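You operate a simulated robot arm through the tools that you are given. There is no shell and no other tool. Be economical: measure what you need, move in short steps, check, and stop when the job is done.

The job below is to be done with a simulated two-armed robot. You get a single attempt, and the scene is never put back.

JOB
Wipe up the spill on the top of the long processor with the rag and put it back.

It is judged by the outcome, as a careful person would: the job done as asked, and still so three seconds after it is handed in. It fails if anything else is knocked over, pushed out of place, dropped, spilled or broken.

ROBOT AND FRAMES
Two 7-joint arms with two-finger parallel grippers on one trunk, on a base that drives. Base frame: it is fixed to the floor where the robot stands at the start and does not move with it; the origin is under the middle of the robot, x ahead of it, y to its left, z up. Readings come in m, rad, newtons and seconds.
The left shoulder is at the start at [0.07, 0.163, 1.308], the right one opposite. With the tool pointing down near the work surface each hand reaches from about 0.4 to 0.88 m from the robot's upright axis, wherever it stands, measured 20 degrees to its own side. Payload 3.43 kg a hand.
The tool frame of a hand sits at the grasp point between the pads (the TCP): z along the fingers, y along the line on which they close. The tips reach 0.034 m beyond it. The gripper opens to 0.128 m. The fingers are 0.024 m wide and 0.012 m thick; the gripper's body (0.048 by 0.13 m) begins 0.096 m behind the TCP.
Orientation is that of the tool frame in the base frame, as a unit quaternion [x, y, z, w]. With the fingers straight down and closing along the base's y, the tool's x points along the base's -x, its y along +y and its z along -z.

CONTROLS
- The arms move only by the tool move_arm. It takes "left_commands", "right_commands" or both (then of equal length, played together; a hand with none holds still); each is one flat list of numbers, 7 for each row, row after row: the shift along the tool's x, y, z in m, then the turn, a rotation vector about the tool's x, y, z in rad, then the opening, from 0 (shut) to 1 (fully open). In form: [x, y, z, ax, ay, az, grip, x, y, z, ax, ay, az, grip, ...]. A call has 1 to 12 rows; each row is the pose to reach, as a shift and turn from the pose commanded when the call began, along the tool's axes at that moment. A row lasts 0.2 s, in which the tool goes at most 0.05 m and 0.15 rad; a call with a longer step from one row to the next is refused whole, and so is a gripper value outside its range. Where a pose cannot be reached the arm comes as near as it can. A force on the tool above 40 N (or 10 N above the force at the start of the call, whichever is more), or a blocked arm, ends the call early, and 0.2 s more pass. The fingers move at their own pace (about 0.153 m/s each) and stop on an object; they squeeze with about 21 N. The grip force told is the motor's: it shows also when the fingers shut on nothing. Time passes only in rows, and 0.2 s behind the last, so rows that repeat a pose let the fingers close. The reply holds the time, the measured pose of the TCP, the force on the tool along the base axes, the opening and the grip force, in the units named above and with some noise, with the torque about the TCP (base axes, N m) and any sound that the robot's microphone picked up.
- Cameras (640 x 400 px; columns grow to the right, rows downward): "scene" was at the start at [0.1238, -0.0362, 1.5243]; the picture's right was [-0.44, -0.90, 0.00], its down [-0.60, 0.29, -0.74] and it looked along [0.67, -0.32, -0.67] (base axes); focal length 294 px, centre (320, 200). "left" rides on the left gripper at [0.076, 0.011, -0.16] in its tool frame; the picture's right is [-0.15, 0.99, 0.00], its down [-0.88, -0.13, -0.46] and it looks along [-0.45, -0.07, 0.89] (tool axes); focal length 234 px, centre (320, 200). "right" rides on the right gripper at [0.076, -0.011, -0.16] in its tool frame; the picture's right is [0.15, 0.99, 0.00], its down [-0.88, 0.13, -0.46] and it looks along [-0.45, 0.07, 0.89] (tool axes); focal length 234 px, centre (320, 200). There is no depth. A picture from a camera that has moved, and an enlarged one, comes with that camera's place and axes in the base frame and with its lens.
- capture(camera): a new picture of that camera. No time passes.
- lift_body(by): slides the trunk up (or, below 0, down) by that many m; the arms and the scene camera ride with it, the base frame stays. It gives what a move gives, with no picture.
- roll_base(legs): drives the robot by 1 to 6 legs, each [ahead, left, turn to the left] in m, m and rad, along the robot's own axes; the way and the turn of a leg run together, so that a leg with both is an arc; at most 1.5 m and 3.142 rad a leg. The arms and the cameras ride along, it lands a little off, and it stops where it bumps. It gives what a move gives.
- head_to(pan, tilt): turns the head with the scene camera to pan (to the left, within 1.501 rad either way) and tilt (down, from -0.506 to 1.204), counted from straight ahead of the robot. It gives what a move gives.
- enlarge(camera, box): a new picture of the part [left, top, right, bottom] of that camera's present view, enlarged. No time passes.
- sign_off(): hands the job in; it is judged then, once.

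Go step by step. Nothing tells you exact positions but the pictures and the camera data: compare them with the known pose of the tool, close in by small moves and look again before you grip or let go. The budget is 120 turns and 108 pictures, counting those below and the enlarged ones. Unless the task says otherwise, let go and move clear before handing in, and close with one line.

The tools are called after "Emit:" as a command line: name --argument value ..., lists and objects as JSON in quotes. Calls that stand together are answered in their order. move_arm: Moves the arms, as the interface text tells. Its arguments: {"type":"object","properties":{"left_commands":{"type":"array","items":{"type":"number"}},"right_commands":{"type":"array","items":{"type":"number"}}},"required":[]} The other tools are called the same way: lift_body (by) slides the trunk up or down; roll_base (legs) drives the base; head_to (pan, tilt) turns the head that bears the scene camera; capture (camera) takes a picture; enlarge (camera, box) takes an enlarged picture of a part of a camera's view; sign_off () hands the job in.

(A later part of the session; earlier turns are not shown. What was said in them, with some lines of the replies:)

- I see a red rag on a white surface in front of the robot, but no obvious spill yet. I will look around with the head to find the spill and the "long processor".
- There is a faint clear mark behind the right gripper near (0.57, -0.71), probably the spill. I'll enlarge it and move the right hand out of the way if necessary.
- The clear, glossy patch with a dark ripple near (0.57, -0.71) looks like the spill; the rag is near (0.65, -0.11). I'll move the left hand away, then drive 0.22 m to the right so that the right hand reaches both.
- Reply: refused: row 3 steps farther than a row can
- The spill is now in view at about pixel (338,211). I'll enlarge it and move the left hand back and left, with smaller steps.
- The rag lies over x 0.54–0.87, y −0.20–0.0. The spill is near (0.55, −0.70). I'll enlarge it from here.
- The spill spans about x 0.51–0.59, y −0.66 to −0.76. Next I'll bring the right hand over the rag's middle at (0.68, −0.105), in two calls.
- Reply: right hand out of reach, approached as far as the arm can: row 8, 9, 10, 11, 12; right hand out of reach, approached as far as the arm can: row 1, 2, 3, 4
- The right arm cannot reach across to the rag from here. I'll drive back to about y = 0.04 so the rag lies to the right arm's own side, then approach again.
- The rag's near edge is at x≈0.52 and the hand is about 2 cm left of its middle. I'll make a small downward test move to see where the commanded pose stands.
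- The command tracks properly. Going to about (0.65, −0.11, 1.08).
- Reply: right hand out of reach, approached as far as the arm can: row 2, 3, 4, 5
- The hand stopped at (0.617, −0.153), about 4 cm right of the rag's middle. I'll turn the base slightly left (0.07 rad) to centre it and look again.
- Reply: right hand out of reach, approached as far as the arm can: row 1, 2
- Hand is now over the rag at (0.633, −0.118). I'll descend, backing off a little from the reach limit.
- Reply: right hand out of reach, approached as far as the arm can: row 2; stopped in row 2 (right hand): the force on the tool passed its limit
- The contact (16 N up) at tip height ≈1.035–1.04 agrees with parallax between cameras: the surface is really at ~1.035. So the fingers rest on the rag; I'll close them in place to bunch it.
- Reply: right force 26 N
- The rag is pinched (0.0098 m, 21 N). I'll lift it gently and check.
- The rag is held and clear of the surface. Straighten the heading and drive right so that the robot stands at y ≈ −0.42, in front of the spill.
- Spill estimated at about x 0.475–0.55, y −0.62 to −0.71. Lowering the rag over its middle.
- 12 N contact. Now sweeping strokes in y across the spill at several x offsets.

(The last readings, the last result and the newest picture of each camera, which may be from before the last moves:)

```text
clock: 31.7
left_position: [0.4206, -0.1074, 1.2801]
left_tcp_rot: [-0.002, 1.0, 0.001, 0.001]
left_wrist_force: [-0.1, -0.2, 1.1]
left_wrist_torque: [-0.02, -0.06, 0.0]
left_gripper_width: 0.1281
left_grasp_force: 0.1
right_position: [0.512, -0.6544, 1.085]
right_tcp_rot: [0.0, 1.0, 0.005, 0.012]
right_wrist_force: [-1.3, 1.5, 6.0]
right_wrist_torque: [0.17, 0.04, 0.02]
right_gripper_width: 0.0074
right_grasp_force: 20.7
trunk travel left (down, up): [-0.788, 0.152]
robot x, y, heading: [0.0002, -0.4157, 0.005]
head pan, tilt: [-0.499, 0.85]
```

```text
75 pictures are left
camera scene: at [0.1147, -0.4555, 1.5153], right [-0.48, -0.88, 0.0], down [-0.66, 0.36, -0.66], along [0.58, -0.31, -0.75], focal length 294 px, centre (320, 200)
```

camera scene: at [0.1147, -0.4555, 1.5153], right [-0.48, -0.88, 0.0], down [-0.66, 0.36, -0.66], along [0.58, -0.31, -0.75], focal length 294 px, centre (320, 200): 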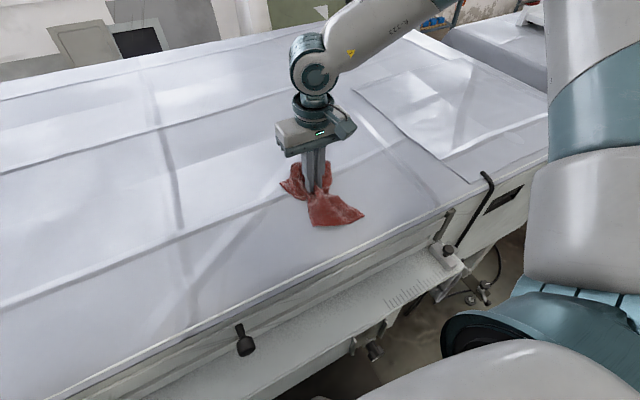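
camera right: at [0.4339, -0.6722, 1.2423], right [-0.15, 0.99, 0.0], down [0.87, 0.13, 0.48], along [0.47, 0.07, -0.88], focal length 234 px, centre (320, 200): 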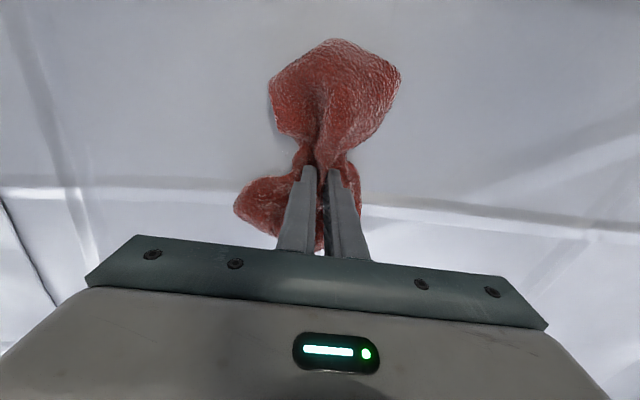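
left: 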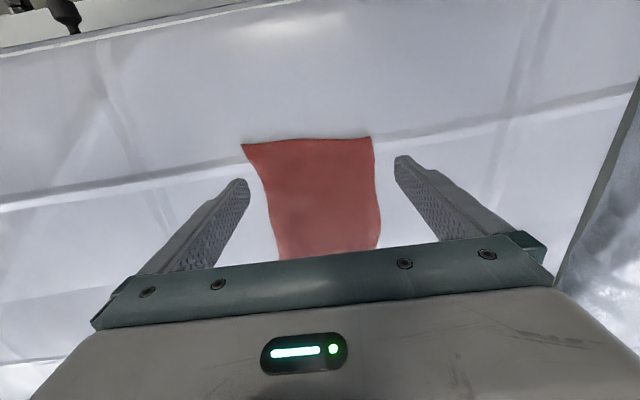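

Lift the rag and inspect the spill area from two viewpoints.

Emit:
move_arm --right_commands '[0, 0.02, -0.04, 0, 0, 0, 0, 0, 0.06, -0.07, 0, 0, 0, 0, 0, 0.1, -0.1, 0, 0, 0, 0, 0, 0.14, -0.13, 0, 0, 0, 0, 0, 0.18, -0.155, 0, 0, 0, 0]'

Emit:
enlarge --camera "scene" --box '[240, 130, 400, 230]'

Emit:
capture --camera "right"

```text
clock: 32.9
left_position: [0.4192, -0.1064, 1.2787]
left_tcp_rot: [-0.001, 1.0, 0.0, 0.001]
left_wrist_force: [-0.5, -0.2, 0.2]
left_wrist_torque: [-0.01, -0.07, 0.0]
left_gripper_width: 0.1281
left_grasp_force: 0.0
right_position: [0.4895, -0.535, 1.2147]
right_tcp_rot: [0.0, 1.0, 0.003, 0.011]
right_wrist_force: [-0.4, 0.2, -0.8]
right_wrist_torque: [0.02, -0.04, -0.01]
right_gripper_width: 0.0072
right_grasp_force: 21.3
right hand out of reach, approached as far as the arm can: row 4, 5
trunk travel left (down, up): [-0.788, 0.152]
robot x, y, heading: [-0.0011, -0.4179, 0.0]
head pan, tilt: [-0.499, 0.85]
```

```text
4.00 times, centred on (320, 180) of scene
camera zoom: at [0.1135, -0.4533, 1.5154], right [-0.48, -0.88, 0.0], down [-0.66, 0.36, -0.66], along [0.58, -0.32, -0.75], focal length 1177 px, centre (320, 280)
```

zoom: 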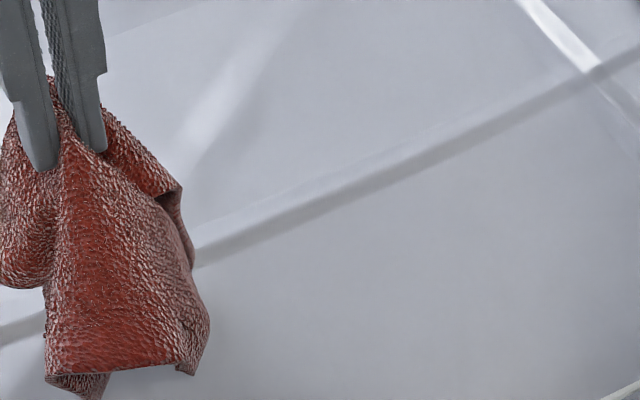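

```text
73 pictures are left
camera right: at [0.4098, -0.5474, 1.3726], right [-0.15, 0.99, 0.0], down [0.87, 0.13, 0.48], along [0.47, 0.07, -0.88], focal length 234 px, centre (320, 200)
```

right: 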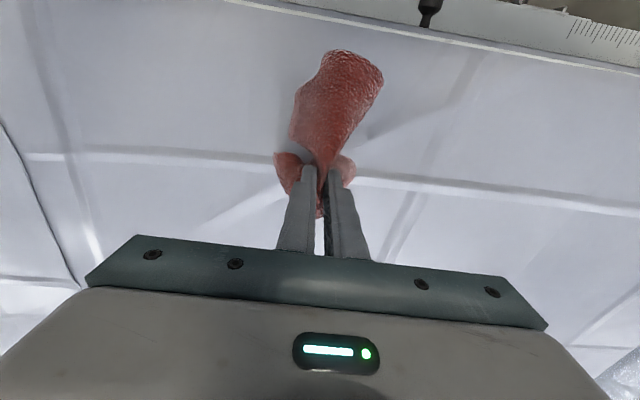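

The spill is gone from here. Now return: drive back to y≈0.04, heading 0.075, and check the spill site from there as well.

Emit:
move_arm --right_commands '[0, -0.03, -0.02, 0, 0, 0, 0, 0, -0.06, -0.03, 0, 0, 0, 0]'

Emit:
roll_base --legs '[[0, 0.46, 0], [0, 0, 0.075]]'

Emit:
capture --camera "scene"

Emit:
head_to --pan -0.33 --tilt 0.8

Emit:
capture --camera "scene"

Emit:
enlarge --camera "scene" --box '[440, 130, 640, 255]'

```text
clock: 33.5
left_position: [0.4208, -0.1077, 1.2802]
left_tcp_rot: [0.0, 1.0, -0.001, 0.001]
left_wrist_force: [0.3, 0.3, 0.3]
left_wrist_torque: [0.01, -0.03, -0.02]
left_gripper_width: 0.128
left_grasp_force: 0.1
right_position: [0.4873, -0.5976, 1.2414]
right_tcp_rot: [0.0, 1.0, 0.004, 0.011]
right_wrist_force: [-0.9, -0.6, 0.0]
right_wrist_torque: [0.02, 0.01, -0.03]
right_gripper_width: 0.0071
right_grasp_force: 21.1
trunk travel left (down, up): [-0.788, 0.152]
robot x, y, heading: [-0.0024, -0.4163, 0.003]
head pan, tilt: [-0.499, 0.85]
```

```text
clock: 36.7
left_position: [0.397, 0.3838, 1.2788]
left_tcp_rot: [-0.039, 0.999, 0.001, 0.0]
left_wrist_force: [0.1, -0.5, -1.7]
left_wrist_torque: [0.09, 0.0, -0.02]
left_gripper_width: 0.1281
left_grasp_force: 0.1
right_position: [0.502, -0.1007, 1.2414]
right_tcp_rot: [-0.039, 0.999, 0.005, 0.01]
right_wrist_force: [0.0, -0.6, -0.6]
right_wrist_torque: [0.05, 0.0, -0.03]
right_gripper_width: 0.0074
right_grasp_force: 20.8
trunk travel left (down, up): [-0.788, 0.152]
robot x, y, heading: [-0.0043, 0.0433, 0.079]
head pan, tilt: [-0.499, 0.85]
```

```text
72 pictures are left
camera scene: at [0.119, 0.0118, 1.515], right [-0.41, -0.91, 0.0], down [-0.69, 0.31, -0.66], along [0.6, -0.27, -0.75], focal length 294 px, centre (320, 200)
```

scene: 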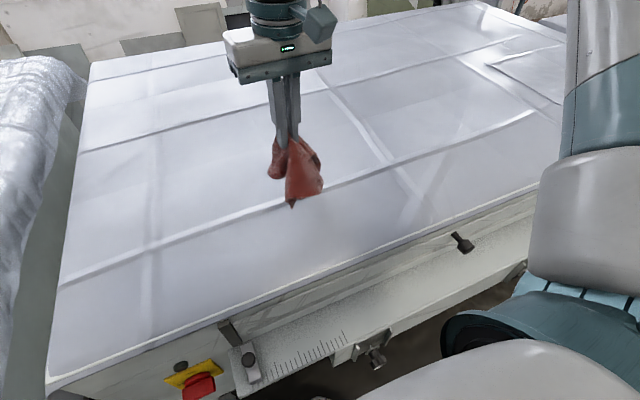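

```text
clock: 37.4
left_position: [0.3964, 0.3856, 1.2782]
left_tcp_rot: [-0.039, 0.999, 0.0, 0.0]
left_wrist_force: [-0.4, 0.3, 0.1]
left_wrist_torque: [0.0, 0.02, 0.02]
left_gripper_width: 0.1279
left_grasp_force: 0.0
right_position: [0.5026, -0.0984, 1.2404]
right_tcp_rot: [-0.038, 0.999, 0.004, 0.011]
right_wrist_force: [0.9, 0.8, 0.0]
right_wrist_torque: [0.0, 0.01, -0.05]
right_gripper_width: 0.007
right_grasp_force: 21.3
trunk travel left (down, up): [-0.788, 0.152]
robot x, y, heading: [0.0015, 0.0453, 0.078]
head pan, tilt: [-0.33, 0.799]
```

```text
71 pictures are left
camera scene: at [0.1254, 0.027, 1.5191], right [-0.25, -0.97, 0.0], down [-0.69, 0.18, -0.7], along [0.67, -0.17, -0.72], focal length 294 px, centre (320, 200)
```

scene: 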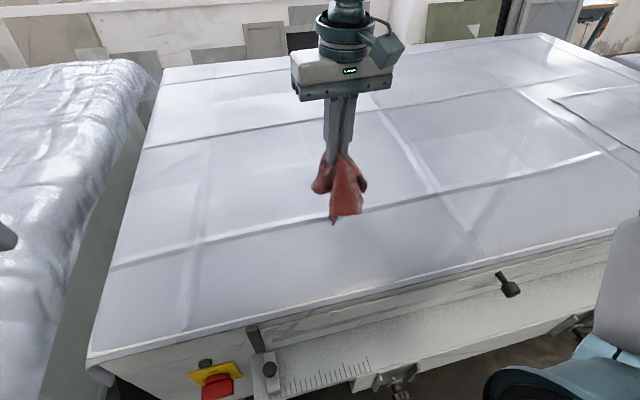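

```text
3.20 times, centred on (540, 192) of scene
camera zoom: at [0.1254, 0.027, 1.5191], right [-0.25, -0.97, 0.0], down [-0.69, 0.18, -0.7], along [0.67, -0.17, -0.72], focal length 942 px, centre (-384, 224)
```

zoom: 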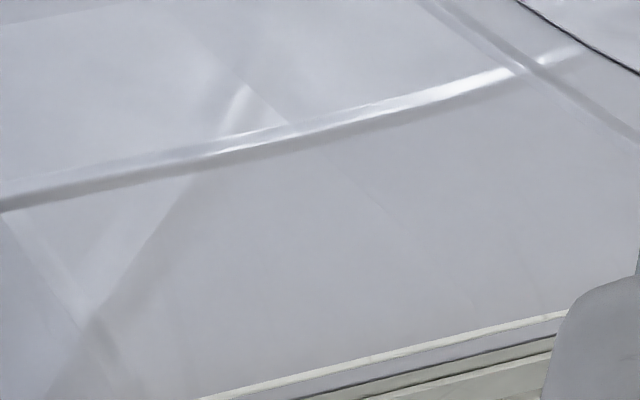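

The spill site is clean from this view too. Now I move the rag over its original place and lower it.

Emit:
move_arm --right_commands '[-0.01, -0.005, 0.035, 0, 0, 0, 0, -0.03, -0.01, 0.07, 0, 0, 0, 0, -0.06, -0.015, 0.1, 0, 0, 0, 0, -0.09, -0.02, 0.13, 0, 0, 0, 0, -0.118, -0.023, 0.145, 0, 0, 0, 0, -0.118, -0.023, 0.158, 0, 0, 0, 0]'

Emit:
capture --camera "scene"

Emit:
capture --camera "right"

```text
clock: 38.8
left_position: [0.397, 0.3846, 1.2793]
left_tcp_rot: [-0.039, 0.999, -0.001, 0.001]
left_wrist_force: [0.2, 0.4, 0.3]
left_wrist_torque: [0.0, -0.03, -0.02]
left_gripper_width: 0.128
left_grasp_force: 0.1
right_position: [0.6237, -0.1094, 1.0882]
right_tcp_rot: [-0.038, 0.999, 0.005, 0.012]
right_wrist_force: [1.3, -1.0, 7.5]
right_wrist_torque: [-0.01, -0.03, -0.02]
right_gripper_width: 0.0073
right_grasp_force: 21.5
trunk travel left (down, up): [-0.788, 0.152]
robot x, y, heading: [-0.0008, 0.046, 0.078]
head pan, tilt: [-0.33, 0.799]
```

```text
69 pictures are left
camera scene: at [0.1235, 0.0272, 1.5195], right [-0.25, -0.97, 0.0], down [-0.69, 0.18, -0.7], along [0.68, -0.17, -0.72], focal length 294 px, centre (320, 200)
```

scene: 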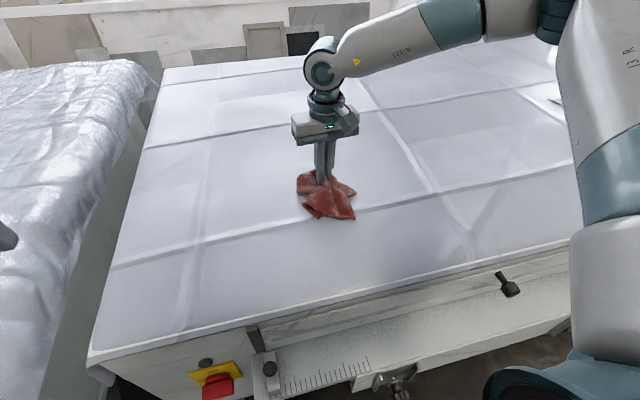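

```text
68 pictures are left
camera right: at [0.545, -0.1281, 1.2459], right [-0.22, 0.97, 0.0], down [0.86, 0.19, 0.48], along [0.47, 0.11, -0.88], focal length 234 px, centre (320, 200)
```

right: 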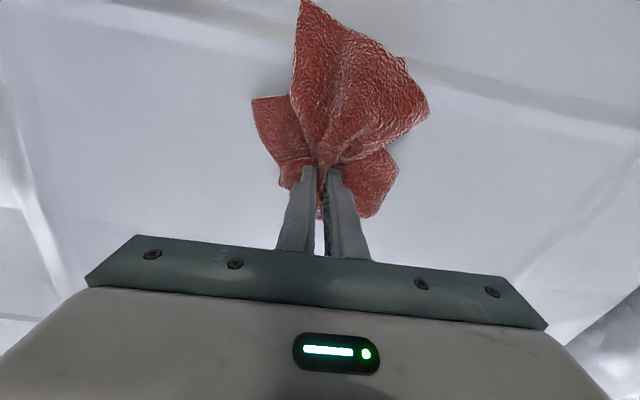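

The rag rests within its original footprint. I'll open the fingers gradually and rise clear.

Emit:
move_arm --right_commands '[0, 0, 0.004, 0, 0, 0, 0.15, 0, 0, 0.004, 0, 0, 0, 0.3, 0, 0, 0, 0, 0, 0, 0.45, 0, 0, -0.005, 0, 0, 0, 0.6, 0, 0, -0.015, 0, 0, 0, 0.6, 0, 0, -0.035, 0, 0, 0, 0.6]'

Emit:
capture --camera "scene"

Emit:
capture --camera "right"

```text
clock: 40.2
left_position: [0.3971, 0.3857, 1.2783]
left_tcp_rot: [-0.039, 0.999, 0.0, 0.0]
left_wrist_force: [-0.6, 0.3, -0.4]
left_wrist_torque: [0.03, -0.03, -0.04]
left_gripper_width: 0.1281
left_grasp_force: 0.0
right_position: [0.6227, -0.1112, 1.121]
right_tcp_rot: [-0.038, 0.999, 0.004, 0.011]
right_wrist_force: [-1.2, -0.2, -1.0]
right_wrist_torque: [0.0, -0.01, -0.01]
right_gripper_width: 0.077
right_grasp_force: 0.1
trunk travel left (down, up): [-0.788, 0.152]
robot x, y, heading: [-0.0046, 0.0428, 0.077]
head pan, tilt: [-0.33, 0.799]
```

```text
67 pictures are left
camera scene: at [0.1245, 0.0273, 1.5191], right [-0.25, -0.97, 0.0], down [-0.69, 0.18, -0.7], along [0.68, -0.17, -0.72], focal length 294 px, centre (320, 200)
```

scene: 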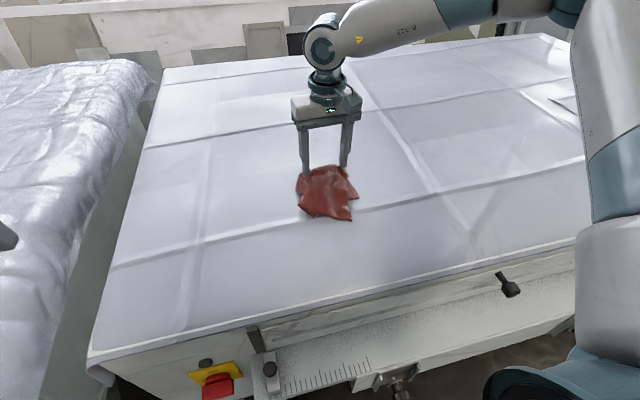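

```text
66 pictures are left
camera right: at [0.5462, -0.1298, 1.2789], right [-0.22, 0.97, 0.0], down [0.86, 0.19, 0.47], along [0.46, 0.11, -0.88], focal length 234 px, centre (320, 200)
```

right: 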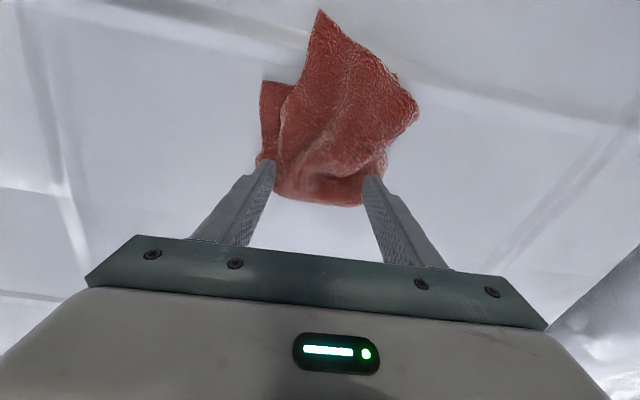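

The rag is inside its old footprint, but its middle (x≈0.585) is about 6–7 cm nearer than before (≈0.655). I'll regrip its near part at x≈0.565 and set it ~7 cm further ahead.

Emit:
move_arm --right_commands '[0.0, 0, -0.02, 0, 0, 0, 0.75, 0.03, 0.005, -0.02, 0, 0, 0, 0.75, 0.057, 0.009, -0.01, 0, 0, 0, 0.75, 0.057, 0.009, 0.02, 0, 0, 0, 0.75, 0.057, 0.009, 0.035, 0, 0, 0, 0.75, 0.057, 0.009, 0.043, 0, 0, 0, 0.75]'

Emit:
capture --camera "right"

Emit:
enlarge --camera "scene" --box '[240, 120, 440, 245]'

```text
clock: 41.6
left_position: [0.3953, 0.3848, 1.279]
left_tcp_rot: [-0.039, 0.999, 0.0, 0.001]
left_wrist_force: [-0.1, -0.6, -0.1]
left_wrist_torque: [-0.01, 0.0, -0.01]
left_gripper_width: 0.1279
left_grasp_force: 0.1
right_position: [0.568, -0.1062, 1.0783]
right_tcp_rot: [-0.039, 0.999, 0.005, 0.012]
right_wrist_force: [0.2, -0.3, 9.1]
right_wrist_torque: [0.33, -0.05, 0.03]
right_gripper_width: 0.0959
right_grasp_force: 0.1
trunk travel left (down, up): [-0.788, 0.152]
robot x, y, heading: [0.0034, 0.0406, 0.08]
head pan, tilt: [-0.33, 0.799]
```

```text
65 pictures are left
camera right: at [0.4895, -0.1242, 1.2359], right [-0.22, 0.97, 0.0], down [0.86, 0.19, 0.48], along [0.46, 0.11, -0.88], focal length 234 px, centre (320, 200)
```

right: 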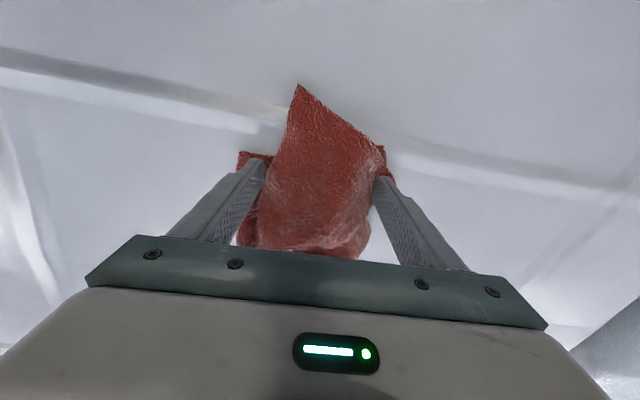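

```text
3.20 times, centred on (340, 182) of scene
camera zoom: at [0.1237, 0.0273, 1.5195], right [-0.25, -0.97, 0.0], down [-0.69, 0.18, -0.7], along [0.68, -0.17, -0.72], focal length 942 px, centre (256, 256)
```

zoom: 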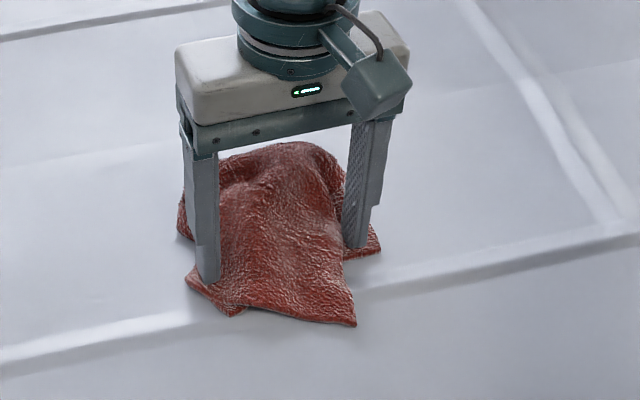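

Fingers straddle the near part with light contact. Close, lift, move 7 cm ahead, and set down.

Emit:
move_arm --right_commands '[0, 0, 0.0, 0, 0, 0, 0.4, 0, 0, 0, 0, 0, 0, 0.1, 0, 0, 0, 0, 0, 0, 0, 0, 0, 0, 0, 0, 0, 0, 0, 0, 0, 0, 0, 0, 0, 0, 0, -0.04, 0, 0, 0, 0, 0, 0, -0.08, 0, 0, 0, 0, 0, 0, -0.11, 0, 0, 0, 0]'

Emit:
capture --camera "scene"

```text
clock: 43.4
left_position: [0.3969, 0.385, 1.2785]
left_tcp_rot: [-0.039, 0.999, 0.0, 0.0]
left_wrist_force: [0.2, -0.3, 1.1]
left_wrist_torque: [0.0, 0.01, 0.0]
left_gripper_width: 0.1279
left_grasp_force: 0.0
right_position: [0.5647, -0.1054, 1.1866]
right_tcp_rot: [-0.038, 0.999, 0.004, 0.009]
right_wrist_force: [-1.0, 0.5, -0.5]
right_wrist_torque: [-0.05, 0.0, 0.03]
right_gripper_width: 0.0197
right_grasp_force: 21.0
trunk travel left (down, up): [-0.788, 0.152]
robot x, y, heading: [-0.001, 0.0458, 0.076]
head pan, tilt: [-0.33, 0.799]
```

```text
63 pictures are left
camera scene: at [0.1251, 0.027, 1.519], right [-0.25, -0.97, 0.0], down [-0.69, 0.18, -0.7], along [0.68, -0.17, -0.72], focal length 294 px, centre (320, 200)
```

scene: 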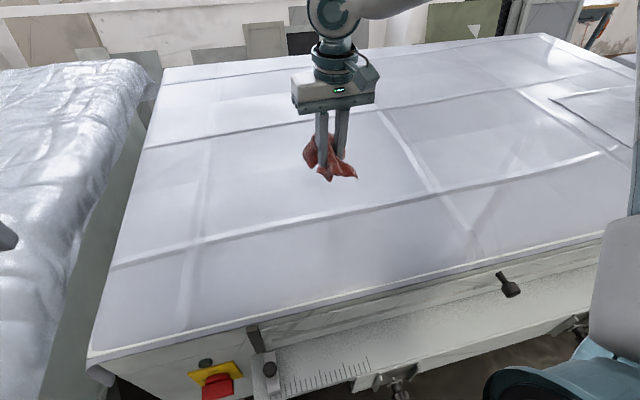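

Emit:
move_arm --right_commands '[-0.01, 0, 0.03, 0, 0, 0, 0, -0.04, -0.005, 0.06, 0, 0, 0, 0, -0.066, -0.01, 0.085, 0, 0, 0, 0, -0.07, -0.01, 0.098, 0, 0, 0, 0]'

Emit:
capture --camera "scene"

Emit:
capture --camera "right"

```text
clock: 44.4
left_position: [0.3969, 0.3848, 1.2779]
left_tcp_rot: [-0.039, 0.999, 0.001, 0.0]
left_wrist_force: [-0.3, 0.1, -0.6]
left_wrist_torque: [0.01, 0.0, -0.03]
left_gripper_width: 0.1279
left_grasp_force: 0.1
right_position: [0.6378, -0.1109, 1.0908]
right_tcp_rot: [-0.039, 0.999, 0.003, 0.01]
right_wrist_force: [-0.4, -0.6, 0.6]
right_wrist_torque: [-0.04, -0.04, 0.0]
right_gripper_width: 0.0199
right_grasp_force: 21.0
trunk travel left (down, up): [-0.788, 0.152]
robot x, y, heading: [-0.0035, 0.044, 0.081]
head pan, tilt: [-0.33, 0.799]
```

```text
62 pictures are left
camera scene: at [0.1251, 0.0272, 1.5192], right [-0.25, -0.97, 0.0], down [-0.69, 0.18, -0.7], along [0.68, -0.17, -0.72], focal length 294 px, centre (320, 200)
```

scene: 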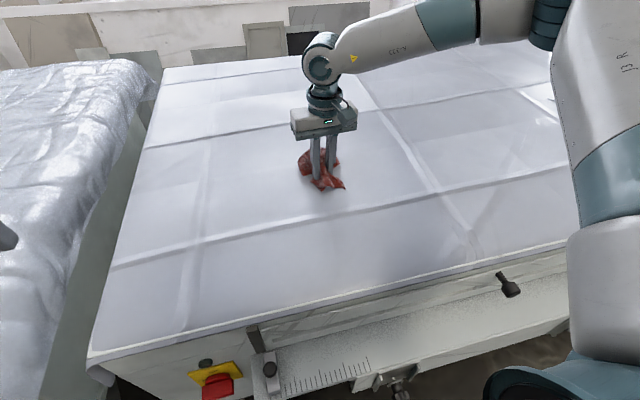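

```text
61 pictures are left
camera right: at [0.5599, -0.1289, 1.2481], right [-0.22, 0.97, 0.0], down [0.86, 0.19, 0.48], along [0.46, 0.11, -0.88], focal length 234 px, centre (320, 200)
```

right: 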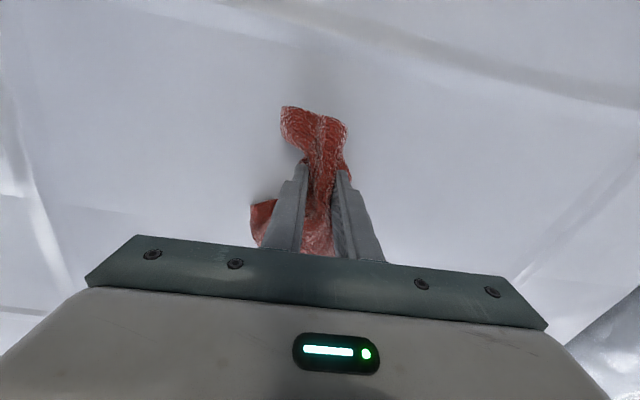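

The rag is now centred near x≈0.65. Lower the last bit, open and rise.

Emit:
move_arm --right_commands '[0, 0, 0.008, 0, 0, 0, 0, 0.0, 0, 0.01, 0, 0, 0, 0.2, 0, 0, 0.008, 0, 0, 0, 0.4, 0, 0, 0.005, 0, 0, 0, 0.6, 0, 0, 0, 0, 0, 0, 0.8, 0.0, 0, -0.02, 0, 0, 0, 0.9, 0.01, 0, -0.05, 0, 0, 0, 0.9, 0.03, 0, -0.085, 0, 0, 0, 0.9, 0.06, 0, -0.115, 0, 0, 0, 0.9, 0.09, 0, -0.145, 0, 0, 0, 0.9, 0.12, 0, -0.17, 0, 0, 0, 0.9]'

Emit:
capture --camera "scene"

Emit:
capture --camera "right"

```text
clock: 46.8
left_position: [0.3944, 0.3848, 1.2781]
left_tcp_rot: [-0.039, 0.999, 0.0, 0.001]
left_wrist_force: [-0.7, -0.1, -0.3]
left_wrist_torque: [-0.02, -0.02, -0.02]
left_gripper_width: 0.1281
left_grasp_force: 0.0
right_position: [0.5114, -0.1225, 1.2579]
right_tcp_rot: [-0.038, 0.999, 0.004, 0.011]
right_wrist_force: [0.3, 0.6, 0.3]
right_wrist_torque: [0.04, -0.01, -0.03]
right_gripper_width: 0.1152
right_grasp_force: 0.0
right hand out of reach, approached as far as the arm can: row 2
trunk travel left (down, up): [-0.788, 0.152]
robot x, y, heading: [-0.0006, 0.0448, 0.083]
head pan, tilt: [-0.33, 0.799]
```

```text
60 pictures are left
camera scene: at [0.1232, 0.027, 1.5193], right [-0.25, -0.97, 0.0], down [-0.69, 0.18, -0.7], along [0.68, -0.17, -0.72], focal length 294 px, centre (320, 200)
```

scene: 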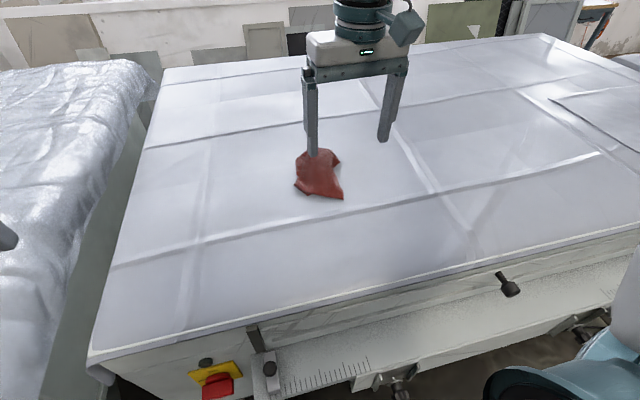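

```text
59 pictures are left
camera right: at [0.4344, -0.1404, 1.4159], right [-0.22, 0.98, 0.0], down [0.86, 0.19, 0.48], along [0.46, 0.11, -0.88], focal length 234 px, centre (320, 200)
```

right: 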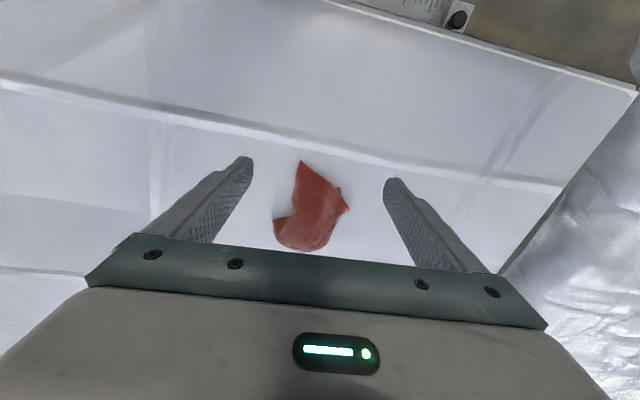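

The rag lies at about (0.65, −0.10), matching its original middle, both hands are clear, and the spill site is clean. Handing in.

Emit:
sign_off

```text
The job is handed in.
```

I wiped up the spill and put the rag back where it was, then handed the job in. In the pictures taken after wiping, no trace of the spill was left. The rag sits at about the same centre as before, but bunched up, not flat as it was at the start. Nothing else was moved or knocked, and both hands are clear.
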